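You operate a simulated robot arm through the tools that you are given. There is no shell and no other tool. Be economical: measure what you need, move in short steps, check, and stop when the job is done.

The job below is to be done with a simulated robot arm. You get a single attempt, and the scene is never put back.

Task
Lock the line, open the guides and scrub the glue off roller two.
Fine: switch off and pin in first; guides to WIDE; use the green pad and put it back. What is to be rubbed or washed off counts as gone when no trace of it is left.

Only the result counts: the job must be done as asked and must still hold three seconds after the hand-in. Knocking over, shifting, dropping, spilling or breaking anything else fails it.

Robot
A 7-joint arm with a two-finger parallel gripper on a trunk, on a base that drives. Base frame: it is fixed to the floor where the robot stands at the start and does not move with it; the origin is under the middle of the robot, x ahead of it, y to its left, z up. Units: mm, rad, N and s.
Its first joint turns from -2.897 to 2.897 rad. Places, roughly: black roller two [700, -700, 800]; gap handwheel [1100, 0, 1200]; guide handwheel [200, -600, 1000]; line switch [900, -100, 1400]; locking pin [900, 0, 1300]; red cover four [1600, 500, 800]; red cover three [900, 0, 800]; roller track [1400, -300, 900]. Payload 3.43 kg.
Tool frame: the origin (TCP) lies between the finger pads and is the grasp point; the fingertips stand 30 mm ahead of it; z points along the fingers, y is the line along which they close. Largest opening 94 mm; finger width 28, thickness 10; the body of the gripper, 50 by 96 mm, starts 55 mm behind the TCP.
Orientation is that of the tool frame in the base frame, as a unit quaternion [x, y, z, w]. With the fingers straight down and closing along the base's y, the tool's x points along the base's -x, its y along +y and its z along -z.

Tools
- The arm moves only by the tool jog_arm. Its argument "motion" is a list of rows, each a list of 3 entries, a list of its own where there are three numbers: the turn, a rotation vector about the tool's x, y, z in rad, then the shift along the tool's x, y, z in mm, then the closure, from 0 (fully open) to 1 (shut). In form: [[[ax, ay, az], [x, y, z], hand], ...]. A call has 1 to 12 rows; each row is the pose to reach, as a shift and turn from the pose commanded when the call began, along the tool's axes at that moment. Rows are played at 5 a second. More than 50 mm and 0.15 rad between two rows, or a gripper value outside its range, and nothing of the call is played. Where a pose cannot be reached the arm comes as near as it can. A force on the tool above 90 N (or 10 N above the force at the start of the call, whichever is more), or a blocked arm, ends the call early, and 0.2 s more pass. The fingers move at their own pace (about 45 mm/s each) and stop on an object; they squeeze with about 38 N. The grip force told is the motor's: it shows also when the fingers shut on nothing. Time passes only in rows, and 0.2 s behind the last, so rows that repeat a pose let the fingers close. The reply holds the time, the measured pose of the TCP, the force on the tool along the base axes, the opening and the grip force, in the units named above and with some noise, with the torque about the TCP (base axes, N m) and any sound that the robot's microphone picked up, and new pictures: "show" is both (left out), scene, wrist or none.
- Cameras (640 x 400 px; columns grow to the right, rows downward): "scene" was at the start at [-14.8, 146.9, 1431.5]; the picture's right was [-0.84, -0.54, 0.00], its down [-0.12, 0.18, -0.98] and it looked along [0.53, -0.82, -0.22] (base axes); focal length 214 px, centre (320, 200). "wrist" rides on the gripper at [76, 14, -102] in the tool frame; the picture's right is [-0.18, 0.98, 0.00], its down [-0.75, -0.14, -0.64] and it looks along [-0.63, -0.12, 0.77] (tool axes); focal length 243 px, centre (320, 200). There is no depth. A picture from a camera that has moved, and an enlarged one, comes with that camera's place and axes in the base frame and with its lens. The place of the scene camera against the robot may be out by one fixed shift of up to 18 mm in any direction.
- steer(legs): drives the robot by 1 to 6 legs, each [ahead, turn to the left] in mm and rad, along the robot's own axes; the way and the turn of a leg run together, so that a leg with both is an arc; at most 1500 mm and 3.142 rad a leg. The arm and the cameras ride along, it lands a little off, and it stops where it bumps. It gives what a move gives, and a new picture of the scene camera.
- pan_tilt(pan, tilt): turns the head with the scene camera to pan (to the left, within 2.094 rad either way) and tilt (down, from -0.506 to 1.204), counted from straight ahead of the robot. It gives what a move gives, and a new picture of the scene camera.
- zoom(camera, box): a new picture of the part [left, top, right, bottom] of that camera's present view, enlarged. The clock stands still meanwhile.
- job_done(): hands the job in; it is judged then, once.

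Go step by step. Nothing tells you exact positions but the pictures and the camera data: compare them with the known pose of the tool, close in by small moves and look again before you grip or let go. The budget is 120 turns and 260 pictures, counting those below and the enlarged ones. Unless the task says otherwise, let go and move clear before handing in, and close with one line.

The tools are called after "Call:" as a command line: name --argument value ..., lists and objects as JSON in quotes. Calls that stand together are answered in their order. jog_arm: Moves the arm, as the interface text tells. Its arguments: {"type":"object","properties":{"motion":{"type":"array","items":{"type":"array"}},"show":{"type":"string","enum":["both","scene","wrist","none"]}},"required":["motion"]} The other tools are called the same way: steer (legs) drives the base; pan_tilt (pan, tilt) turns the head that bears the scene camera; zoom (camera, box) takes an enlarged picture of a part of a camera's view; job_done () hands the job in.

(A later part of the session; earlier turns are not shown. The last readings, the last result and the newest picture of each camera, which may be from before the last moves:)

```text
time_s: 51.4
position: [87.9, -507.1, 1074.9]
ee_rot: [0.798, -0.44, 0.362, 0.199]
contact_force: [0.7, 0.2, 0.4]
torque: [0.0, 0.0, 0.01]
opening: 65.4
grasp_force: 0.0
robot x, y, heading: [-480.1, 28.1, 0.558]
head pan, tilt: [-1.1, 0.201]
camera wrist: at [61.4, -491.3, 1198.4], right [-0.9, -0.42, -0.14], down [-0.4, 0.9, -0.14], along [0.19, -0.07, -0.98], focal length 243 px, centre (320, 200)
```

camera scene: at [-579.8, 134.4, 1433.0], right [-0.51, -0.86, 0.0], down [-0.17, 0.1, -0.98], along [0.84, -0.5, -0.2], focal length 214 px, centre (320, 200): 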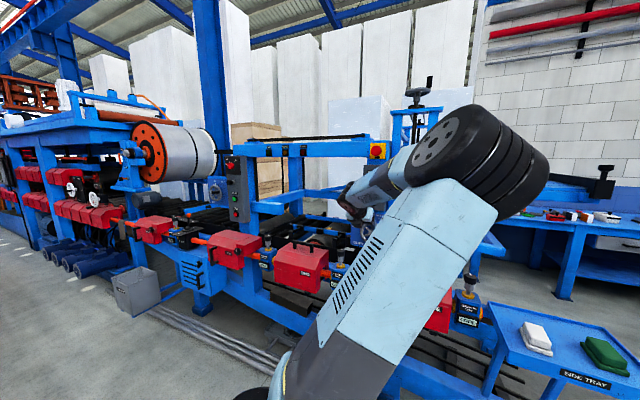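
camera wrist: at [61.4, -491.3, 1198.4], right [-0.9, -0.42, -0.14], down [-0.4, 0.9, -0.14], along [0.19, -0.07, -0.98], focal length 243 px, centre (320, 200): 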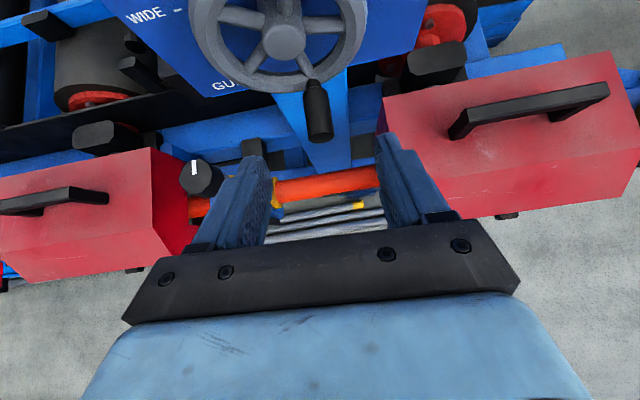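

Call:
jog_arm --motion '[[[0, 0, 0], [-6, -1, 35], 0.3], [[0, 0, 0], [-13, -2, 70], 0.3]]' --show "wrist"

```text
time_s: 52.0
position: [115.0, -541.5, 1020.3]
ee_rot: [0.798, -0.44, 0.361, 0.199]
contact_force: [-0.6, 0.4, 0.6]
torque: [0.0, -0.03, -0.01]
opening: 65.8
grasp_force: 0.1
robot x, y, heading: [-478.8, 24.6, 0.563]
head pan, tilt: [-1.1, 0.201]
camera wrist: at [87.4, -526.3, 1144.1], right [-0.9, -0.42, -0.14], down [-0.4, 0.9, -0.14], along [0.19, -0.07, -0.98], focal length 243 px, centre (320, 200)
```

wrist: 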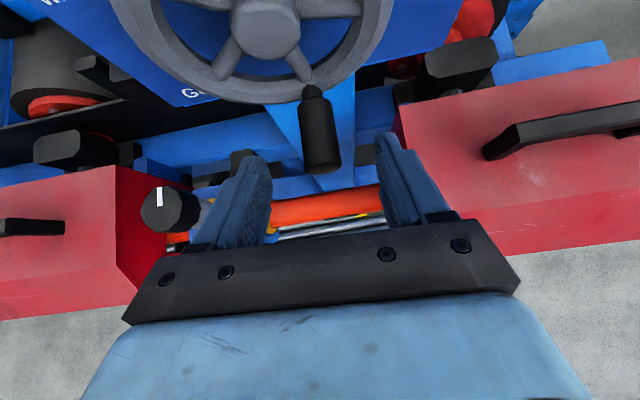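

Call:
jog_arm --motion '[[[0, 0, 0], [4, 0, 16], 0.3], [[0, 0, 0], [4, 0, 32], 0.3], [[0, 0, 0], [4, 0, 32], 1], [[0, 0, 0], [4, 0, 32], 1], [[0, 0, 0], [4, 0, 32], 1], [[0, 0, 0], [4, 0, 32], 1]]' --show "wrist"

```text
time_s: 53.4
position: [128.5, -566.1, 1002.4]
ee_rot: [0.797, -0.441, 0.362, 0.199]
contact_force: [-4.2, -4.6, -2.2]
torque: [0.02, -0.06, 0.13]
opening: 26.3
grasp_force: 44.2
robot x, y, heading: [-481.4, 24.3, 0.56]
head pan, tilt: [-1.1, 0.201]
camera wrist: at [101.5, -550.8, 1125.7], right [-0.9, -0.42, -0.14], down [-0.4, 0.9, -0.14], along [0.19, -0.07, -0.98], focal length 243 px, centre (320, 200)
```

wrist: 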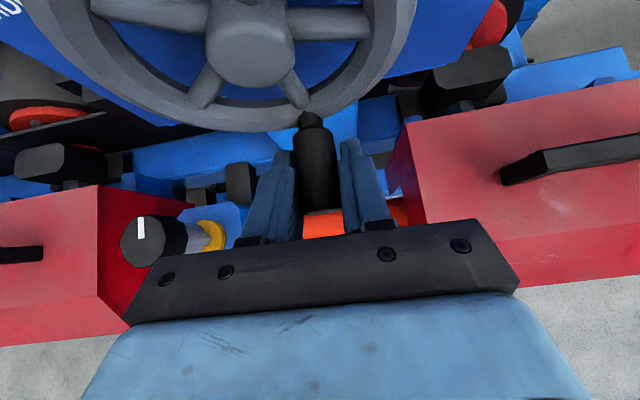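

Handle gripped. I'll crank counter-clockwise by a small arc first and read the forces.

Call:
jog_arm --motion '[[[0, 0, 0], [2.3, 7.6, -2], 1], [[0, 0, 0], [5.6, 14.6, -5], 1], [[0, 0, 0], [9.8, 20.6, -8.6], 1]]' --show "wrist"

```text
time_s: 54.2
position: [108.1, -575.4, 1011.6]
ee_rot: [0.798, -0.44, 0.361, 0.198]
contact_force: [-22.6, 28.7, -26.3]
torque: [-0.94, 0.08, 0.2]
opening: 24.0
grasp_force: 44.9
robot x, y, heading: [-481.4, 28.6, 0.563]
head pan, tilt: [-1.1, 0.201]
camera wrist: at [82.7, -561.0, 1135.8], right [-0.9, -0.42, -0.14], down [-0.4, 0.9, -0.14], along [0.18, -0.07, -0.98], focal length 243 px, centre (320, 200)
```

wrist: 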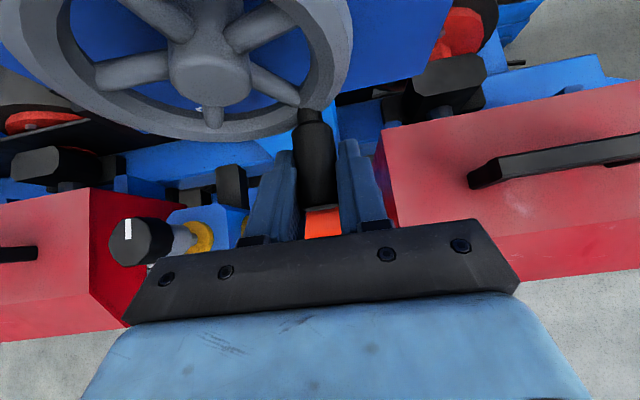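

Call:
jog_arm --motion '[[[0, 0, 0], [3, 6, -6], 1], [[0, 0, 0], [7, 10, -10], 1], [[0, 0, 0], [10.4, 12.4, -13.2], 1], [[0, 0, 0], [16, 14.5, -18], 1], [[0, 0, 0], [23.3, 15.4, -24.5], 1]]' --show "wrist"

```text
time_s: 55.4
position: [94.2, -583.3, 1049.1]
ee_rot: [0.796, -0.441, 0.362, 0.2]
contact_force: [-37.2, 2.2, -12.9]
torque: [-0.35, 0.18, 0.74]
opening: 23.3
grasp_force: 44.8
robot x, y, heading: [-479.7, 27.7, 0.56]
head pan, tilt: [-1.1, 0.201]
camera wrist: at [67.2, -568.1, 1172.3], right [-0.9, -0.42, -0.14], down [-0.4, 0.9, -0.15], along [0.19, -0.07, -0.98], focal length 243 px, centre (320, 200)
```

wrist: 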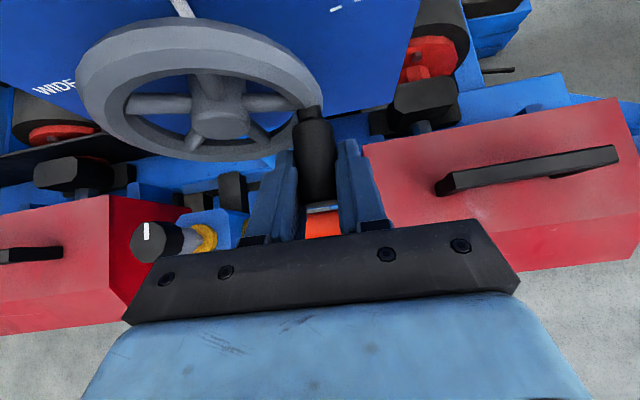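

Call:
jog_arm --motion '[[[0, 0, 0], [5, 1.7, -5], 1], [[0, 0, 0], [10, 1.7, -10.5], 1], [[0, 0, 0], [19.5, -3.5, -19], 1], [[0, 0, 0], [27.5, -11.9, -26.5], 1], [[0, 0, 0], [34, -22.7, -32], 1]]' --show "wrist"

```text
time_s: 56.6
position: [116.9, -566.4, 1095.7]
ee_rot: [0.797, -0.44, 0.364, 0.199]
contact_force: [-7.4, -6.6, 6.8]
torque: [-0.19, 0.06, 1.34]
opening: 22.9
grasp_force: 44.8
robot x, y, heading: [-481.7, 24.9, 0.561]
head pan, tilt: [-1.1, 0.201]
camera wrist: at [88.7, -552.1, 1220.0], right [-0.89, -0.42, -0.14], down [-0.4, 0.9, -0.15], along [0.19, -0.07, -0.98], focal length 243 px, centre (320, 200)
```

wrist: 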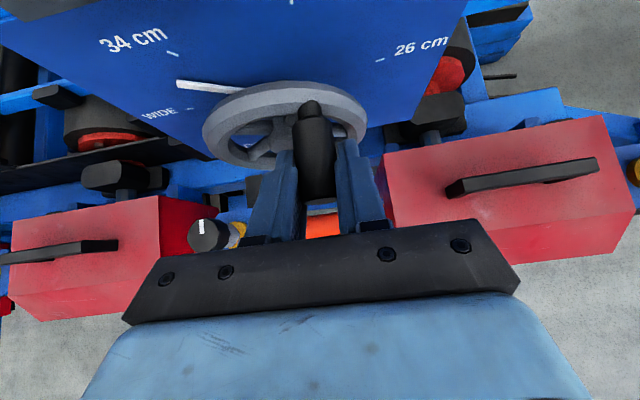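

Call:
jog_arm --motion '[[[0, 0, 0], [2.5, -6, -2], 1], [[0, 0, 0], [4, -12.7, -3.4], 1], [[0, 0, 0], [5, -19, -4.3], 1], [[0, 0, 0], [5.3, -26.3, -4.6], 1], [[0, 0, 0], [5, -32, -4.4], 1], [[0, 0, 0], [4.3, -38.1, -3.8], 1]]' --show "wrist"

Call:
zoom --camera "wrist" --box '[150, 0, 390, 180]'

```text
time_s: 58.0
position: [136.1, -554.5, 1100.9]
ee_rot: [0.794, -0.445, 0.361, 0.202]
contact_force: [-71.2, -25.0, 24.0]
torque: [-0.06, 0.32, 0.27]
opening: 23.4
grasp_force: 44.8
robot x, y, heading: [-482.8, 26.8, 0.558]
head pan, tilt: [-1.1, 0.201]
camera wrist: at [109.7, -539.0, 1225.2], right [-0.9, -0.41, -0.14], down [-0.39, 0.91, -0.15], along [0.19, -0.08, -0.98], focal length 243 px, centre (320, 200)
```

wrist: 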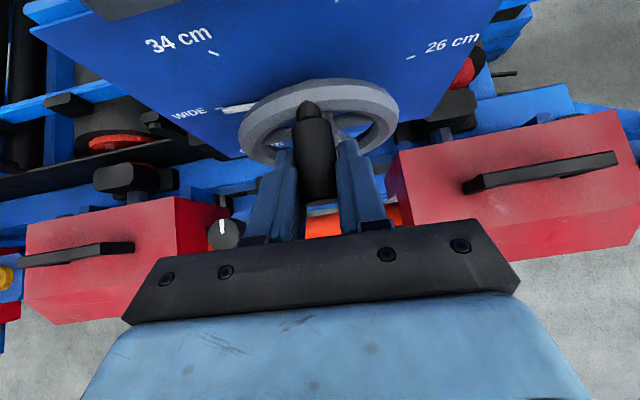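

```text
2.22 times, centred on (270, 90) of wrist
camera zoom: at [109.7, -539.0, 1225.2], right [-0.9, -0.41, -0.14], down [-0.39, 0.91, -0.15], along [0.19, -0.08, -0.98], focal length 539 px, centre (431, 444)
```

zoom: 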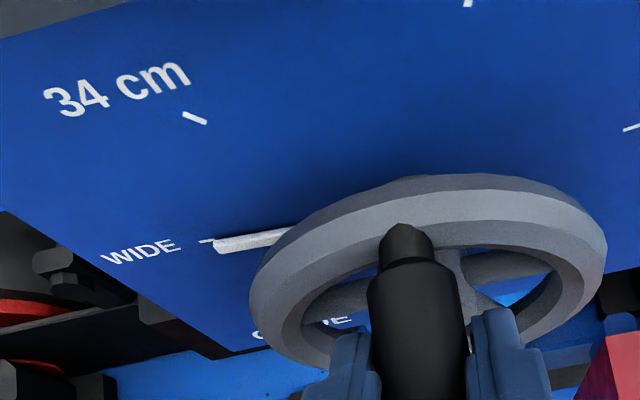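

The pointer sits at WIDE and the wheel resists as at a stop. I'll release and back away to check.

Call:
jog_arm --motion '[[[0, 0, 0], [0, 4, 0], 0.4], [[0, 0, 0], [0, 8, 0], 0.4], [[0, 0, 0], [0, 8, 0], 0.4], [[0, 0, 0], [-5, 8, -45], 0.4], [[0, 0, 0], [-5, 8, -90], 0.4], [[0, 0, 0], [-5, 8, -140], 0.4]]'

Call:
zoom --camera "wrist" --box '[150, 0, 390, 180]'

```text
time_s: 59.4
position: [79.8, -458.5, 1185.7]
ee_rot: [0.798, -0.44, 0.362, 0.198]
contact_force: [0.2, -0.5, -0.5]
torque: [-0.01, -0.02, 0.02]
opening: 56.4
grasp_force: 0.0
robot x, y, heading: [-479.4, 27.7, 0.559]
head pan, tilt: [-1.1, 0.201]
camera scene: at [-579.5, 133.7, 1433.1], right [-0.51, -0.86, 0.0], down [-0.17, 0.1, -0.98], along [0.84, -0.5, -0.2], focal length 214 px, centre (320, 200)
camera wrist: at [54.2, -444.6, 1310.6], right [-0.9, -0.42, -0.14], down [-0.4, 0.9, -0.14], along [0.19, -0.07, -0.98], focal length 243 px, centre (320, 200)
```

scene: 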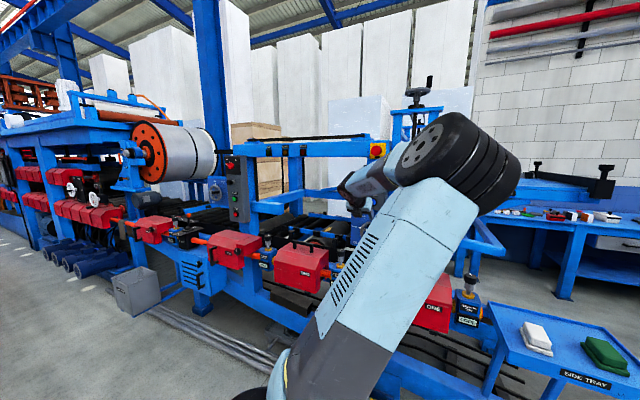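
wrist: 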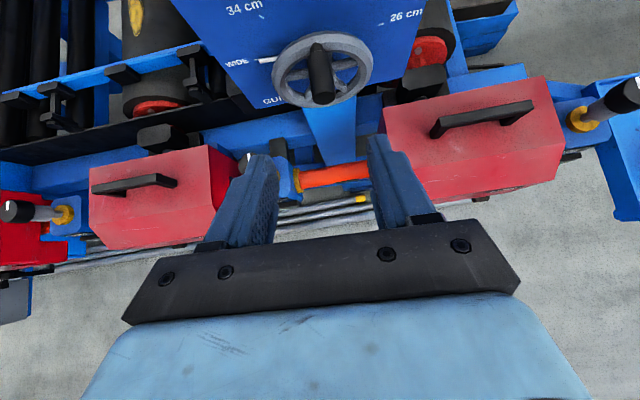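

```text
2.22 times, centred on (270, 90) of wrist
camera zoom: at [54.2, -444.6, 1310.6], right [-0.9, -0.42, -0.14], down [-0.4, 0.9, -0.14], along [0.19, -0.07, -0.98], focal length 539 px, centre (431, 444)
```

zoom: 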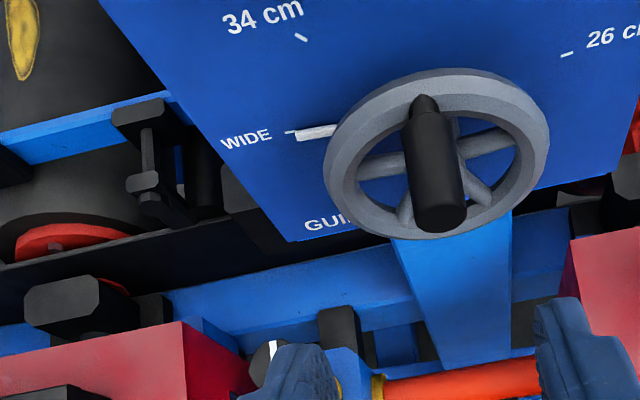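

Guides at WIDE. Now look at the side tray and the floor behind before driving back for the green pad.

Call:
pan_tilt --pan -1.9 --tilt 0.45

```text
time_s: 60.6
position: [81.5, -458.4, 1187.3]
ee_rot: [0.797, -0.441, 0.362, 0.199]
contact_force: [0.4, 0.0, -0.4]
torque: [0.0, 0.02, -0.01]
opening: 56.6
grasp_force: 0.2
robot x, y, heading: [-479.2, 27.1, 0.559]
head pan, tilt: [-1.901, 0.45]
camera scene: at [-638.7, 92.6, 1409.8], right [-0.97, -0.23, 0.0], down [-0.1, 0.42, -0.9], along [0.21, -0.88, -0.43], focal length 214 px, centre (320, 200)
```

scene: 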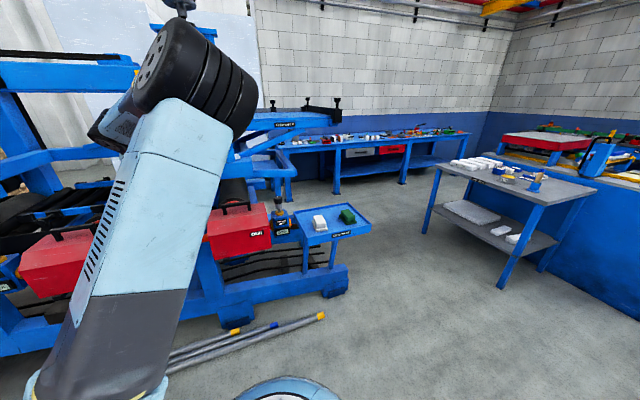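

Call:
steer --legs '[[-430, 0]]'

Call:
zoom --camera "scene" --box '[140, 150, 460, 350]'

```text
time_s: 63.2
position: [-282.5, -685.4, 1187.1]
ee_rot: [0.798, -0.439, 0.362, 0.197]
contact_force: [0.1, -0.2, -0.7]
torque: [-0.01, -0.03, 0.0]
opening: 56.2
grasp_force: 0.0
robot x, y, heading: [-842.8, -205.4, 0.569]
head pan, tilt: [-1.901, 0.45]
camera scene: at [-1002.2, -136.4, 1409.8], right [-0.97, -0.23, 0.0], down [-0.1, 0.42, -0.9], along [0.21, -0.88, -0.44], focal length 214 px, centre (320, 200)
```

scene: 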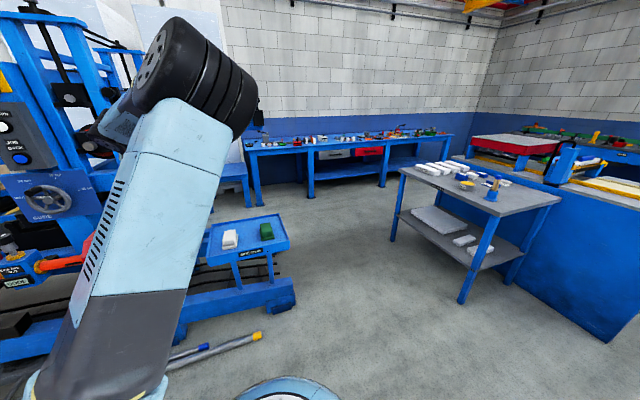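

```text
2.00 times, centred on (300, 250) of scene
camera zoom: at [-1002.2, -136.4, 1409.8], right [-0.97, -0.23, 0.0], down [-0.1, 0.42, -0.9], along [0.21, -0.88, -0.44], focal length 429 px, centre (360, 100)
```

zoom: 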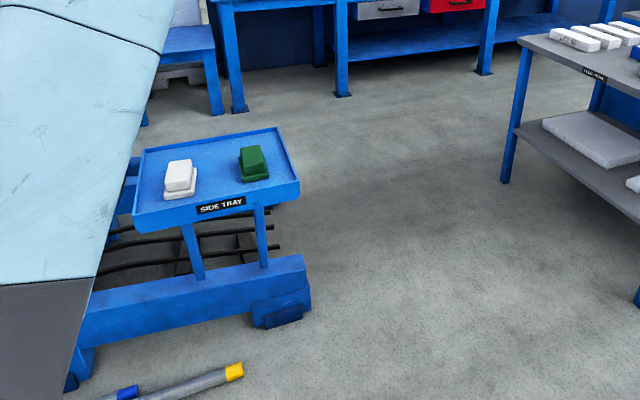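

Call:
jog_arm --motion '[[[0, -0.087, 0], [-10, 35, 15], 0.2], [[0, -0.175, 0], [-20, 70, 31], 0.2], [[0, -0.262, 0], [-30, 105, 46], 0.2], [[0, -0.349, 0], [-40, 140, 62], 0.2], [[0, -0.436, 0], [-50, 175, 77], 0.2], [[0, -0.524, 0], [-60, 210, 93], 0.2], [[0, -0.611, 0], [-70, 245, 108], 0.2], [[0, -0.698, 0], [-80, 280, 124], 0.2], [[0, -0.785, 0], [-90, 315, 140], 0.2], [[0, -0.873, 0], [-99, 350, 155], 0.2]]'

```text
time_s: 65.4
position: [-550.9, -915.5, 1010.9]
ee_rot: [0.876, -0.482, -0.009, -0.007]
contact_force: [-0.4, -1.0, 0.3]
torque: [-0.04, -0.01, 0.01]
opening: 75.1
grasp_force: 0.0
robot x, y, heading: [-842.7, -205.8, 0.564]
head pan, tilt: [-1.901, 0.45]
camera scene: at [-1002.4, -136.2, 1409.8], right [-0.97, -0.23, 0.0], down [-0.1, 0.42, -0.9], along [0.21, -0.88, -0.44], focal length 214 px, centre (320, 200)
camera wrist: at [-519.5, -990.2, 1110.2], right [-0.93, -0.37, 0.0], down [-0.28, 0.7, 0.66], along [-0.25, 0.61, -0.75], focal length 243 px, centre (320, 200)
```

scene: 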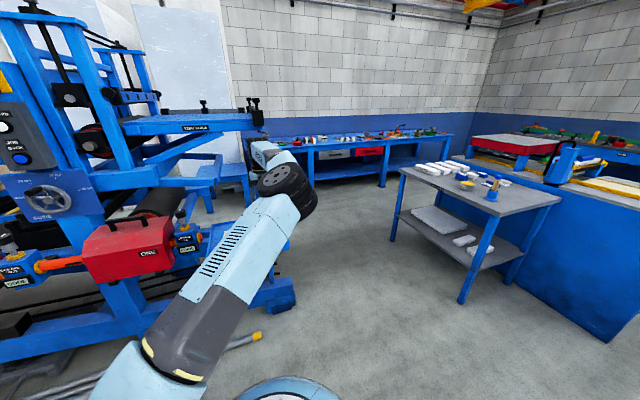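
wrist: 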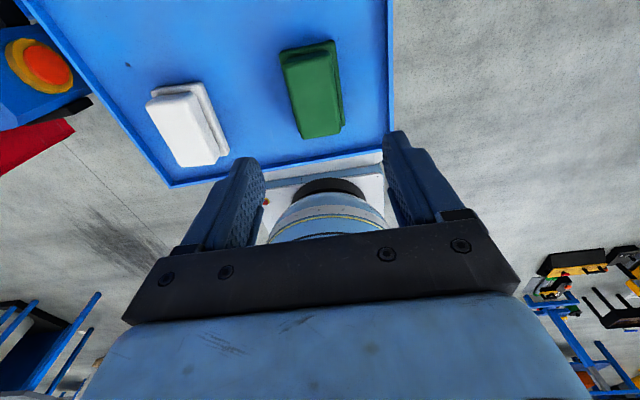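

Call:
jog_arm --motion '[[[0, 0, 0], [2, -4, 40], 0], [[0, 0, 0], [5, -8, 80], 0]]' --show "wrist"

Call:
zoom --camera "wrist" --box '[180, 0, 460, 210]'

```text
time_s: 66.0
position: [-538.2, -913.5, 930.0]
ee_rot: [0.876, -0.482, -0.009, -0.006]
contact_force: [-0.5, 0.7, -0.1]
torque: [0.01, 0.0, 0.04]
opening: 93.7
grasp_force: 0.1
robot x, y, heading: [-841.8, -206.5, 0.559]
head pan, tilt: [-1.901, 0.45]
camera wrist: at [-509.1, -986.6, 1030.0], right [-0.93, -0.37, 0.0], down [-0.28, 0.7, 0.66], along [-0.25, 0.61, -0.75], focal length 243 px, centre (320, 200)
```

wrist: 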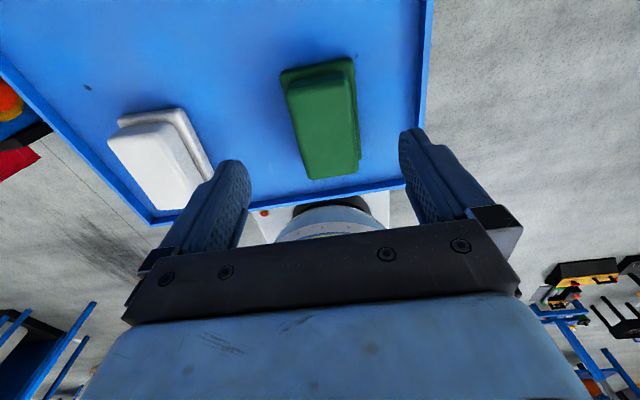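

```text
1.90 times, centred on (320, 105) of wrist
camera zoom: at [-509.1, -986.6, 1030.0], right [-0.93, -0.37, 0.0], down [-0.28, 0.7, 0.66], along [-0.25, 0.61, -0.75], focal length 462 px, centre (320, 381)
```

zoom: 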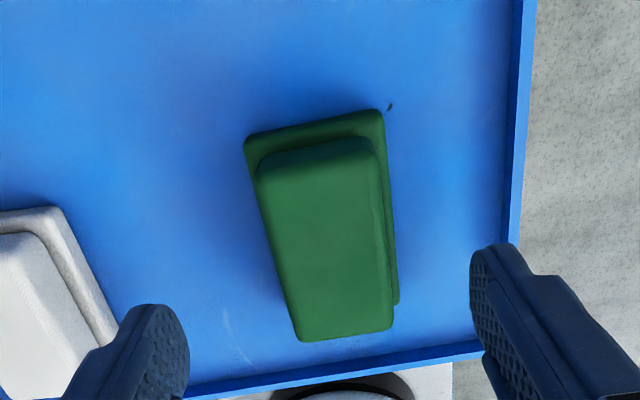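

Call:
jog_arm --motion '[[[0, 0, 0], [0, 4, 25], 0], [[0, 0, 0], [0, 4, 48], 0]]' --show "wrist"

Call:
zoom --camera "wrist" --box '[180, 60, 460, 270]'

```text
time_s: 66.6
position: [-544.8, -914.2, 881.0]
ee_rot: [0.877, -0.481, -0.01, -0.006]
contact_force: [-0.3, -0.4, 0.4]
torque: [-0.01, 0.01, -0.01]
opening: 94.3
grasp_force: 0.1
robot x, y, heading: [-844.1, -197.1, 0.567]
head pan, tilt: [-1.901, 0.45]
camera wrist: at [-513.2, -988.6, 981.8], right [-0.93, -0.37, 0.0], down [-0.28, 0.7, 0.66], along [-0.25, 0.61, -0.75], focal length 243 px, centre (320, 200)
```

wrist: 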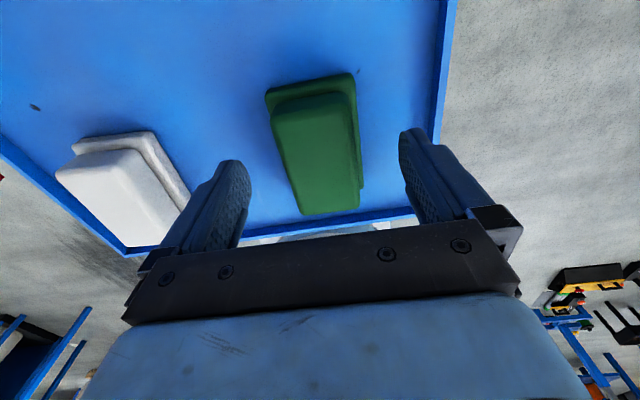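

```text
1.90 times, centred on (320, 165) of wrist
camera zoom: at [-513.2, -988.6, 981.8], right [-0.93, -0.37, 0.0], down [-0.28, 0.7, 0.66], along [-0.25, 0.61, -0.75], focal length 462 px, centre (320, 267)
```

zoom: 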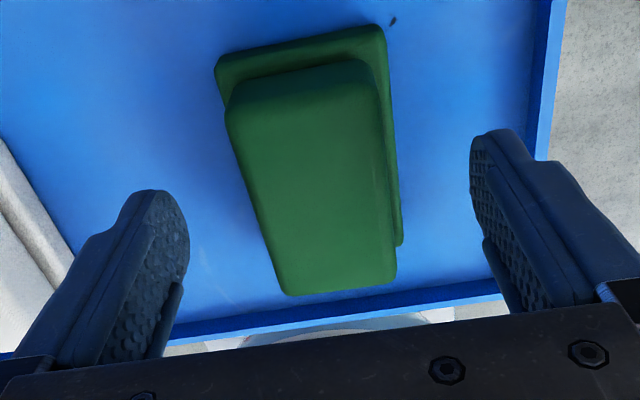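

Call:
jog_arm --motion '[[[0, 0, 0], [4, 1, 2], 0], [[0, 0, 0], [4, 1, 2], 1], [[0, 0, 0], [4, 1, 2], 1], [[0, 0, 0], [4, 1, 2], 1], [[0, 0, 0], [4, 1, 2], 1], [[0, 0, 0], [4, 1, 2], 1]]' --show "wrist"

```text
time_s: 68.0
position: [-541.8, -918.0, 879.6]
ee_rot: [0.876, -0.482, -0.009, -0.006]
contact_force: [-0.5, -0.4, -0.5]
torque: [-0.01, 0.01, -0.02]
opening: 0.2
grasp_force: 10.2
robot x, y, heading: [-839.8, -203.9, 0.561]
head pan, tilt: [-1.901, 0.45]
camera wrist: at [-511.6, -993.1, 980.5], right [-0.93, -0.37, 0.0], down [-0.28, 0.7, 0.66], along [-0.25, 0.61, -0.75], focal length 243 px, centre (320, 200)
```

wrist: 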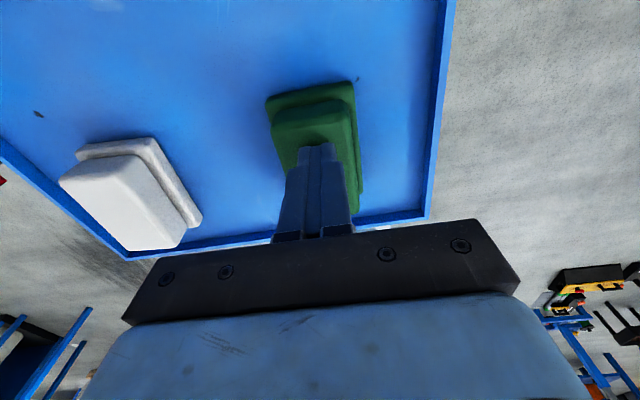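

The fingers closed just above the pad (it is lower than I thought). I'll open, re-centre and look again.

Call:
jog_arm --motion '[[[0, 0, 0], [-6, -1, -5], 0], [[0, 0, 0], [-13, -2, -5], 0], [[0, 0, 0], [-13, -2, -5], 0], [[0, 0, 0], [-13, -2, -5], 0], [[0, 0, 0], [-13, -2, -5], 0]]' --show "none"

Call:
zoom --camera "wrist" --box '[180, 30, 460, 240]'

Call:
zoom --camera "scene" --box '[160, 120, 400, 300]'

```text
time_s: 69.2
position: [-545.8, -906.2, 885.8]
ee_rot: [0.876, -0.482, -0.009, -0.006]
contact_force: [-0.2, 0.1, 0.4]
torque: [0.01, 0.0, 0.01]
opening: 94.0
grasp_force: 0.1
robot x, y, heading: [-843.5, -203.7, 0.564]
head pan, tilt: [-1.901, 0.45]
```

```text
1.90 times, centred on (320, 135) of wrist
camera zoom: at [-517.1, -981.3, 985.6], right [-0.93, -0.37, 0.0], down [-0.28, 0.7, 0.66], along [-0.25, 0.61, -0.75], focal length 462 px, centre (320, 324)
```

zoom: 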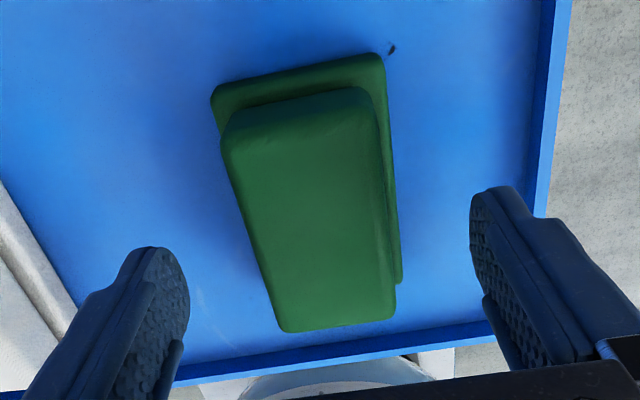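

```text
2.22 times, centred on (280, 210) of scene
camera zoom: at [-1002.5, -136.6, 1409.8], right [-0.97, -0.23, 0.0], down [-0.1, 0.42, -0.9], along [0.21, -0.88, -0.44], focal length 477 px, centre (409, 178)
```

zoom: 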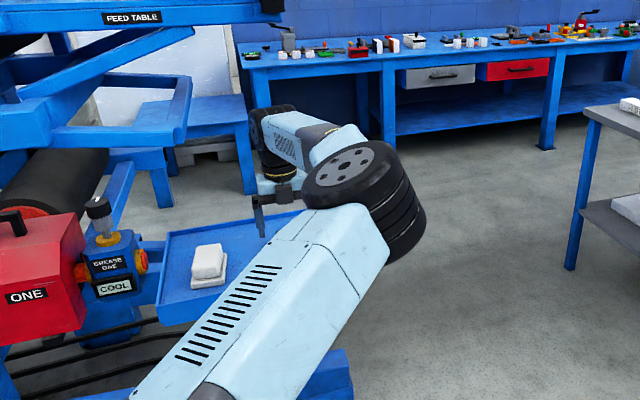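

Call:
jog_arm --motion '[[[0, 0, 0], [-3, -2, 12], 0], [[0, 0, 0], [-3, -2, 22], 0], [[0, 0, 0], [-3, -2, 32], 0]]' --show "wrist"

Call:
zoom --camera "wrist" --box '[180, 60, 460, 270]'

```text
time_s: 70.0
position: [-547.8, -903.5, 853.6]
ee_rot: [0.877, -0.481, -0.009, -0.007]
contact_force: [-0.6, -0.1, 0.5]
torque: [-0.02, -0.01, -0.01]
opening: 94.0
grasp_force: 0.1
robot x, y, heading: [-841.0, -206.6, 0.567]
head pan, tilt: [-1.901, 0.45]
camera wrist: at [-517.2, -977.7, 953.3], right [-0.93, -0.37, 0.0], down [-0.28, 0.7, 0.66], along [-0.25, 0.61, -0.75], focal length 243 px, centre (320, 200)
```

wrist: 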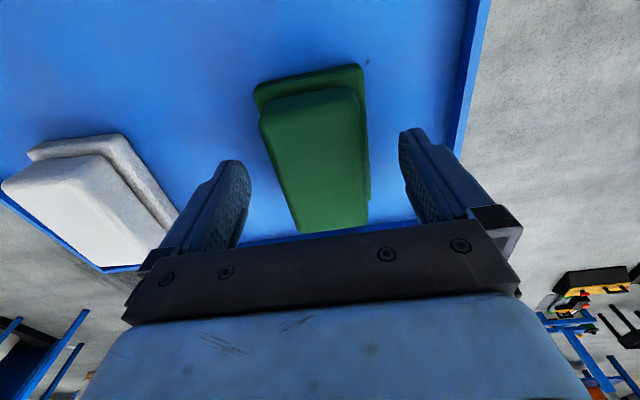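

```text
1.90 times, centred on (320, 165) of wrist
camera zoom: at [-517.2, -977.7, 953.3], right [-0.93, -0.37, 0.0], down [-0.28, 0.7, 0.66], along [-0.25, 0.61, -0.75], focal length 462 px, centre (320, 267)
```

zoom: 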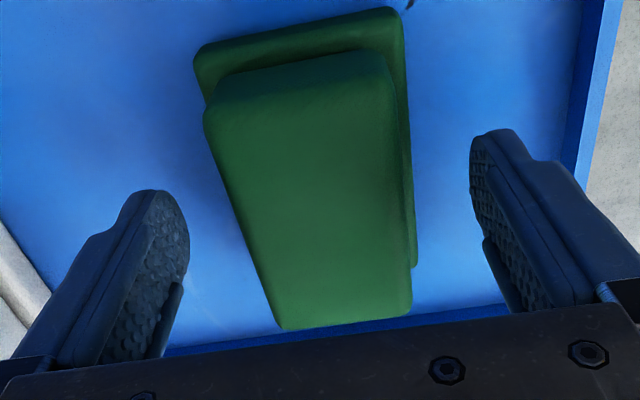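

Call:
jog_arm --motion '[[[0, 0, 0], [0, 0, 4], 0.3], [[0, 0, 0], [0, 0, 4], 1], [[0, 0, 0], [0, 0, 4], 1], [[0, 0, 0], [0, 0, 4], 1], [[0, 0, 0], [0, 0, 4], 1]]' --show "wrist"

```text
time_s: 71.2
position: [-548.7, -903.3, 852.3]
ee_rot: [0.877, -0.481, -0.007, -0.005]
contact_force: [-1.8, -1.4, 14.0]
torque: [-0.15, -0.52, 0.04]
opening: 49.5
grasp_force: 37.5
robot x, y, heading: [-835.5, -203.2, 0.566]
head pan, tilt: [-1.901, 0.45]
camera wrist: at [-517.7, -977.5, 951.6], right [-0.93, -0.37, 0.0], down [-0.28, 0.7, 0.66], along [-0.25, 0.61, -0.75], focal length 243 px, centre (320, 200)
```

wrist: 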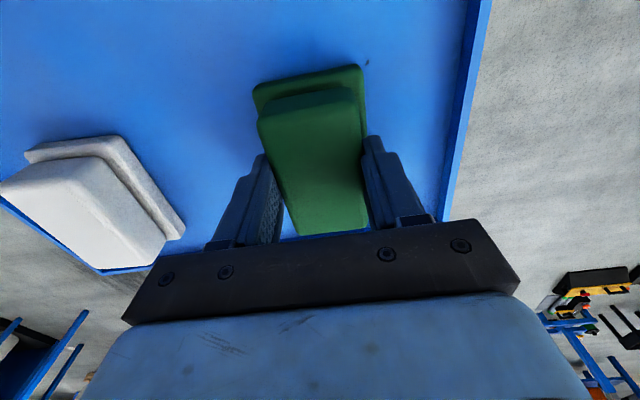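

Green pad gripped. Lifting it straight up and checking that it holds.

Call:
jog_arm --motion '[[[0, 0, 0], [0, 0, -20], 1], [[0, 0, 0], [0, 0, -60], 1], [[0, 0, 0], [0, 0, -110], 1], [[0, 0, 0], [0, 0, -160], 1], [[0, 0, 0], [0, 0, -210], 1], [[0, 0, 0], [0, 0, -260], 1]]'

```text
time_s: 72.6
position: [-545.0, -908.7, 1107.4]
ee_rot: [0.876, -0.481, -0.009, -0.009]
contact_force: [0.5, 0.1, -1.2]
torque: [0.04, -0.03, -0.01]
opening: 0.2
grasp_force: 33.4
robot x, y, heading: [-845.0, -202.7, 0.566]
head pan, tilt: [-1.901, 0.45]
camera scene: at [-1002.6, -137.0, 1409.8], right [-0.97, -0.23, 0.0], down [-0.1, 0.42, -0.9], along [0.21, -0.88, -0.44], focal length 214 px, centre (320, 200)
camera wrist: at [-514.7, -983.1, 1207.6], right [-0.93, -0.37, 0.0], down [-0.28, 0.7, 0.66], along [-0.25, 0.61, -0.75], focal length 243 px, centre (320, 200)
```

scene: 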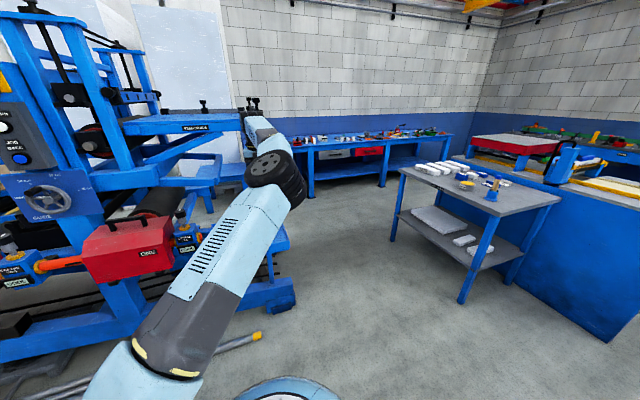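
wrist: 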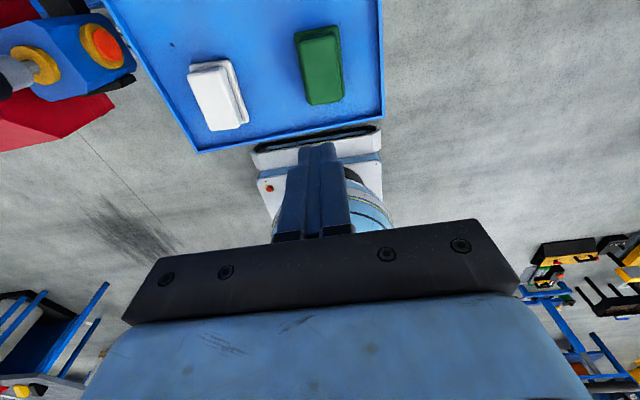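

The pad slipped out at the lift and stayed on the tray: my grip was too shallow. I'll go down again, deeper.

Call:
jog_arm --motion '[[[0, 0, 0], [0, 0, 50], 0], [[0, 0, 0], [0, 0, 100], 0], [[0, 0, 0], [0, 0, 150], 0], [[0, 0, 0], [0, 0, 195], 0], [[0, 0, 0], [0, 0, 240], 0]]' --show "none"

Call:
zoom --camera "wrist" --box '[180, 40, 460, 250]'

```text
time_s: 73.8
position: [-547.6, -904.5, 871.7]
ee_rot: [0.876, -0.482, -0.009, -0.006]
contact_force: [0.0, 0.3, 1.4]
torque: [0.02, -0.02, -0.01]
opening: 93.9
grasp_force: 0.1
robot x, y, heading: [-843.9, -204.4, 0.565]
head pan, tilt: [-1.901, 0.45]
```

```text
1.90 times, centred on (320, 145) of wrist
camera zoom: at [-517.5, -979.0, 971.9], right [-0.93, -0.37, 0.0], down [-0.28, 0.7, 0.66], along [-0.25, 0.61, -0.75], focal length 462 px, centre (320, 305)
```

zoom: 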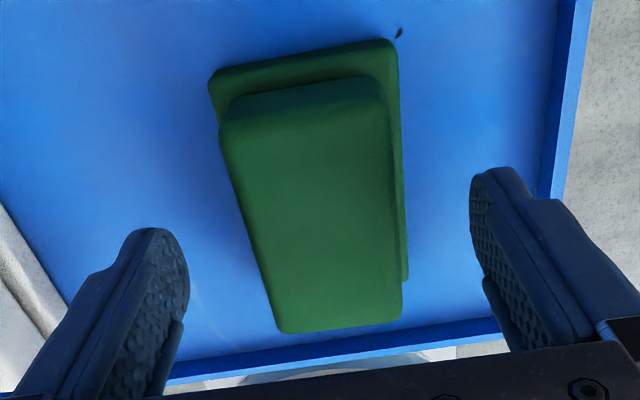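

Call:
jog_arm --motion '[[[0, 0, 0], [-5, -1, 10], 0], [[0, 0, 0], [-10, -1.5, 20], 0], [[0, 0, 0], [-10, -1.5, 28], 0], [[0, 0, 0], [-10, -1.5, 34], 0], [[0, 0, 0], [-10, -1.5, 38], 0]]' --show "none"

Call:
zoom --camera "wrist" --box '[180, 60, 460, 270]'

```text
time_s: 75.0
position: [-552.8, -893.6, 831.6]
ee_rot: [0.876, -0.482, -0.009, -0.006]
contact_force: [-0.6, -0.5, 0.4]
torque: [-0.01, 0.0, -0.02]
opening: 94.1
grasp_force: 0.0
robot x, y, heading: [-842.2, -206.4, 0.567]
head pan, tilt: [-1.901, 0.45]
```

```text
1.90 times, centred on (320, 165) of wrist
camera zoom: at [-522.0, -967.9, 932.0], right [-0.93, -0.37, 0.0], down [-0.28, 0.7, 0.66], along [-0.25, 0.61, -0.75], focal length 462 px, centre (320, 267)
```

zoom: 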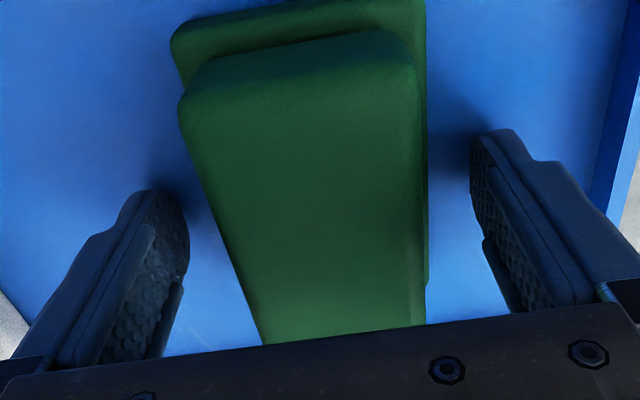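

Call:
jog_arm --motion '[[[0, 0, 0], [0, 1, -7], 0], [[0, 0, 0], [0, 1, -7], 0.3], [[0, 0, 0], [0, 1, -7], 1], [[0, 0, 0], [0, 1, -7], 1], [[0, 0, 0], [0, 1, -7], 1], [[0, 0, 0], [0, 1, -7], 1]]' --show "none"

Call:
zoom --camera "wrist" --box '[180, 60, 460, 270]'

```text
time_s: 76.4
position: [-551.1, -893.5, 839.0]
ee_rot: [0.876, -0.482, -0.01, -0.006]
contact_force: [0.1, -0.2, -0.5]
torque: [0.01, 0.02, -0.07]
opening: 61.3
grasp_force: 38.2
robot x, y, heading: [-844.0, -206.1, 0.565]
head pan, tilt: [-1.901, 0.45]
```

```text
1.90 times, centred on (320, 165) of wrist
camera zoom: at [-522.9, -969.3, 939.1], right [-0.93, -0.37, 0.0], down [-0.28, 0.7, 0.66], along [-0.25, 0.61, -0.75], focal length 462 px, centre (320, 267)
```

zoom: 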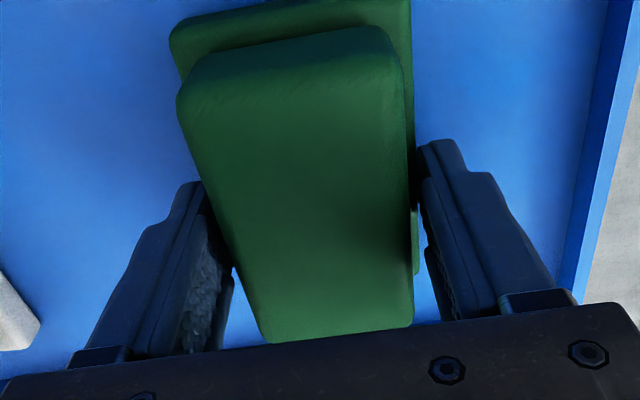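

Call:
jog_arm --motion '[[[0, 0, 0], [0, 0, 0], 0.1], [[0, 0, 0], [0, 0, 0], 0.1], [[0, 0, 0], [0, 0, -7], 0.1], [[0, 0, 0], [0, 0, -7], 1], [[0, 0, 0], [0, 0, -7], 1], [[0, 0, 0], [0, 0, -7], 1], [[0, 0, 0], [0, 0, -7], 1], [[0, 0, 0], [0, 0, -7], 1]]' --show "none"

Call:
zoom --camera "wrist" --box '[180, 60, 460, 270]'

```text
time_s: 78.2
position: [-552.3, -893.8, 848.3]
ee_rot: [0.876, -0.482, -0.009, -0.006]
contact_force: [0.3, 0.4, 2.4]
torque: [0.05, 0.01, -0.05]
opening: 53.7
grasp_force: 37.5
robot x, y, heading: [-844.7, -203.7, 0.561]
head pan, tilt: [-1.901, 0.45]
```

```text
1.90 times, centred on (320, 165) of wrist
camera zoom: at [-522.8, -969.2, 946.7], right [-0.93, -0.37, 0.0], down [-0.28, 0.7, 0.66], along [-0.25, 0.61, -0.75], focal length 462 px, centre (320, 267)
```

zoom: 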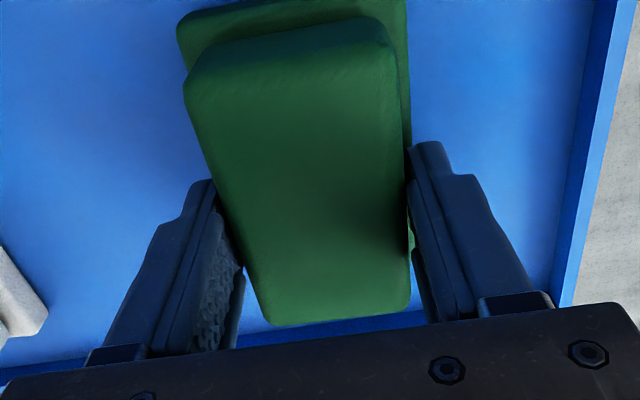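

Call:
jog_arm --motion '[[[0, 0, 0], [0, 0, 0], 0.1], [[0, 0, 0], [0, 0, 0], 0.1], [[0, 0, 0], [5, 0, -9], 0.1], [[0, 0, 0], [8, 0, -9], 1], [[0, 0, 0], [8, 0, -9], 1], [[0, 0, 0], [8, 0, -9], 1], [[0, 0, 0], [8, 0, -9], 1], [[0, 0, 0], [8, 0, -9], 1]]' --show "none"

Call:
zoom --camera "wrist" --box '[180, 60, 460, 270]'

```text
time_s: 80.0
position: [-549.0, -901.9, 854.9]
ee_rot: [0.876, -0.482, -0.01, -0.005]
contact_force: [1.4, 0.0, 1.2]
torque: [-0.04, -0.03, -0.01]
opening: 49.2
grasp_force: 37.7
robot x, y, heading: [-842.4, -203.7, 0.567]
head pan, tilt: [-1.901, 0.45]
```

```text
1.90 times, centred on (320, 165) of wrist
camera zoom: at [-518.2, -976.1, 954.8], right [-0.93, -0.37, 0.0], down [-0.28, 0.7, 0.66], along [-0.25, 0.61, -0.75], focal length 462 px, centre (320, 267)
```

zoom: 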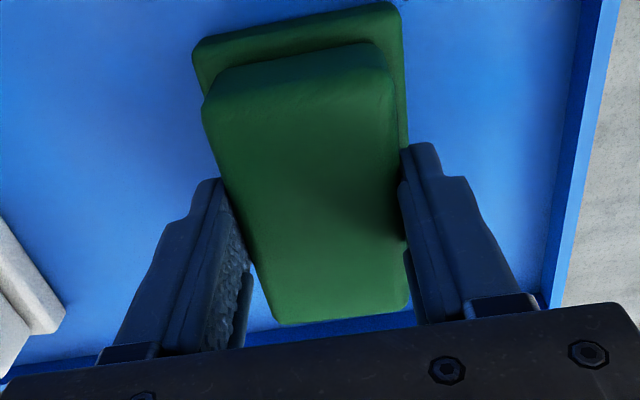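

Call:
jog_arm --motion '[[[0, 0, 0], [0, 0, -4], 1], [[0, 0, 0], [0, 0, -8], 1], [[0, 0, 0], [0, 0, -14], 1], [[0, 0, 0], [0, 0, -20], 1]]' --show "wrist"

```text
time_s: 81.0
position: [-548.7, -901.3, 873.9]
ee_rot: [0.876, -0.482, -0.01, -0.007]
contact_force: [0.0, 0.7, -0.5]
torque: [0.0, -0.01, -0.01]
opening: 49.2
grasp_force: 38.0
robot x, y, heading: [-841.0, -204.8, 0.563]
head pan, tilt: [-1.901, 0.45]
camera wrist: at [-518.7, -976.7, 974.2], right [-0.93, -0.37, 0.0], down [-0.28, 0.7, 0.66], along [-0.25, 0.61, -0.75], focal length 243 px, centre (320, 200)
```

wrist: 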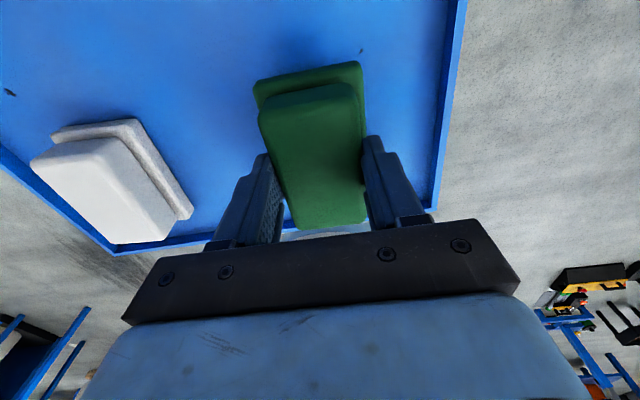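

Lifted this time. I'll raise further and swing toward a folded carrying pose.

Call:
jog_arm --motion '[[[0, 0, 0], [0, 0, -40], 1], [[0, 0, 0], [0, 0, -85], 1], [[0, 0, 0], [0, 0, -130], 1], [[0, 0, 0], [0, 0, -175], 1], [[0, 0, 0], [0, 0, -215], 1], [[0, 0, 0], [0, 0, -255], 1]]' --show "wrist"

Call:
jog_arm --motion '[[[0, 0, 0], [-30, -40, 0], 1], [[0, 0, 0], [-60, -80, 0], 1], [[0, 0, 0], [-90, -120, 0], 1], [[0, 0, 0], [-120, -160, 0], 1], [[0, 0, 0], [-150, -200, 0], 1], [[0, 0, 0], [-180, -240, 0], 1], [[0, 0, 0], [-205, -280, 0], 1], [[0, 0, 0], [-230, -320, 0], 1], [[0, 0, 0], [-255, -360, 0], 1], [[0, 0, 0], [-280, -400, 0], 1]]'

```text
time_s: 82.4
position: [-548.1, -907.5, 1129.0]
ee_rot: [0.876, -0.482, -0.008, -0.007]
contact_force: [1.0, 0.4, -1.7]
torque: [-0.02, -0.01, -0.01]
opening: 49.0
grasp_force: 38.1
robot x, y, heading: [-840.8, -207.3, 0.562]
head pan, tilt: [-1.901, 0.45]
camera wrist: at [-518.1, -982.3, 1229.8], right [-0.93, -0.37, 0.0], down [-0.28, 0.7, 0.66], along [-0.25, 0.61, -0.75], focal length 243 px, centre (320, 200)
```

wrist: 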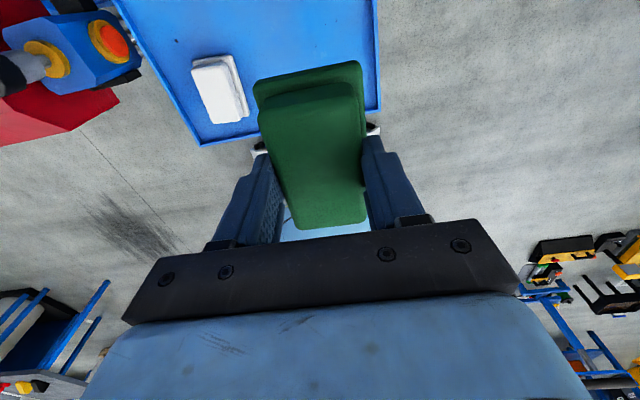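

```text
time_s: 84.6
position: [-358.1, -457.4, 1136.8]
ee_rot: [0.876, -0.481, -0.009, -0.008]
contact_force: [-1.0, -0.6, 0.3]
torque: [0.03, 0.01, -0.01]
opening: 49.1
grasp_force: 37.9
robot x, y, heading: [-842.5, -203.5, 0.56]
head pan, tilt: [-1.901, 0.45]
camera scene: at [-1002.6, -136.8, 1409.8], right [-0.97, -0.23, 0.0], down [-0.1, 0.42, -0.9], along [0.21, -0.88, -0.44], focal length 214 px, centre (320, 200)
camera wrist: at [-328.9, -532.9, 1236.5], right [-0.93, -0.37, 0.0], down [-0.28, 0.7, 0.66], along [-0.25, 0.61, -0.75], focal length 243 px, centre (320, 200)
```

scene: 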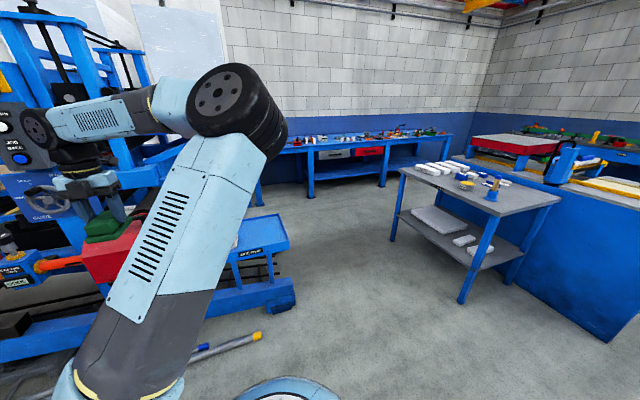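
wrist: 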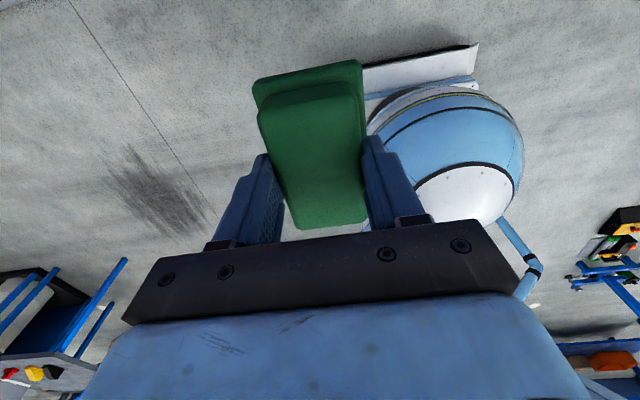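

Call:
jog_arm --motion '[[[0, 0, 0], [-36, -34, 0], 1], [[0, 0, 0], [-72, -68, 0], 1], [[0, 0, 0], [-108, -102, 0], 1], [[0, 0, 0], [-144, -136, 0], 1], [[0, 0, 0], [-180, -170, 0], 1], [[0, 0, 0], [-215, -205, 0], 1]]' --show "none"

Call:
pan_tilt --pan -0.6 --tilt 0.5

```text
time_s: 86.0
position: [-301.3, -163.0, 1143.0]
ee_rot: [0.876, -0.482, -0.01, -0.007]
contact_force: [0.3, -0.5, -0.3]
torque: [0.08, -0.04, -0.03]
opening: 49.2
grasp_force: 37.8
robot x, y, heading: [-842.9, -199.9, 0.565]
head pan, tilt: [-1.901, 0.45]
```

```text
time_s: 87.5
position: [-301.0, -162.2, 1143.6]
ee_rot: [0.876, -0.482, -0.008, -0.006]
contact_force: [0.3, -0.5, -0.9]
torque: [0.0, -0.02, 0.04]
opening: 49.0
grasp_force: 37.9
robot x, y, heading: [-844.6, -200.8, 0.561]
head pan, tilt: [-0.6, 0.499]
camera scene: at [-932.4, -50.2, 1405.3], right [-0.04, -1.0, 0.0], down [-0.48, 0.02, -0.88], along [0.88, -0.03, -0.48], focal length 214 px, centre (320, 200)
```

scene: 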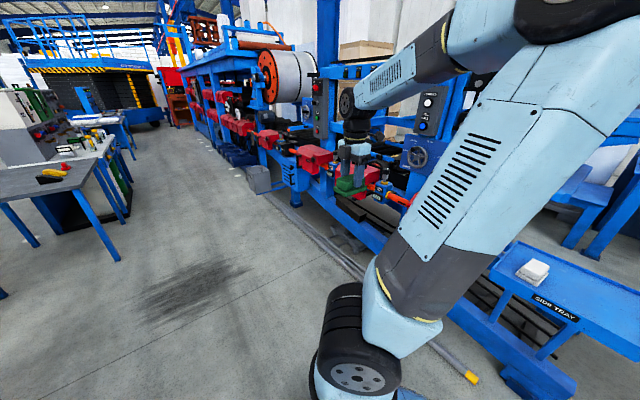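

Call:
steer --legs '[[0, -0.445], [800, 0], [0, 0.451], [335, 0]]'

Call:
pan_tilt --pan -1.5 --tilt 0.5

```text
time_s: 93.4
position: [462.0, -311.8, 1144.3]
ee_rot: [0.746, -0.666, -0.006, -0.008]
contact_force: [0.3, -0.1, -1.2]
torque: [0.0, -0.01, -0.01]
opening: 48.9
grasp_force: 38.1
robot x, y, heading: [-42.2, -114.3, 0.121]
head pan, tilt: [-0.6, 0.499]
stopped in leg 2: the robot was blocked; the commanded pose is now the measured one
camera scene: at [-56.0, 58.0, 1405.3], right [-0.46, -0.89, 0.0], down [-0.43, 0.22, -0.88], along [0.78, -0.4, -0.48], focal length 214 px, centre (320, 200)
```

scene: 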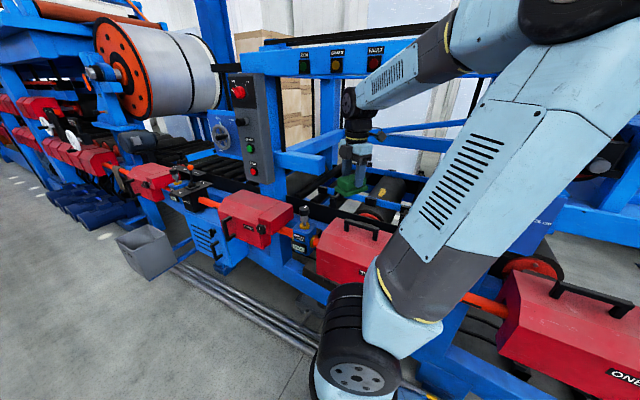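

```text
time_s: 94.6
position: [462.0, -310.6, 1144.0]
ee_rot: [0.746, -0.666, -0.007, -0.008]
contact_force: [-0.7, 0.8, -1.2]
torque: [0.03, -0.03, 0.04]
opening: 49.1
grasp_force: 38.0
robot x, y, heading: [-42.7, -114.7, 0.123]
head pan, tilt: [-1.499, 0.499]
camera scene: at [-119.0, 10.3, 1405.3], right [-0.98, -0.2, 0.0], down [-0.09, 0.47, -0.88], along [0.17, -0.86, -0.48], focal length 214 px, centre (320, 200)
```

scene: 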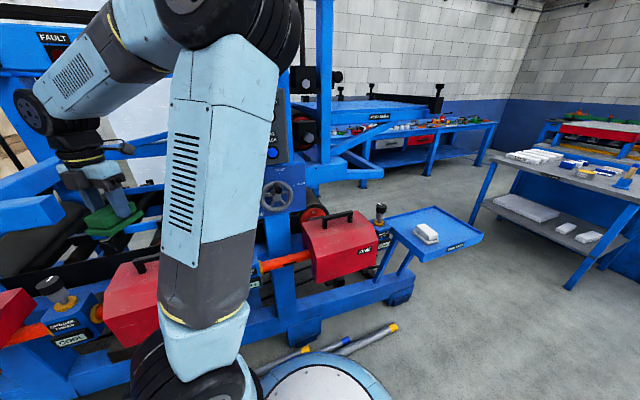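

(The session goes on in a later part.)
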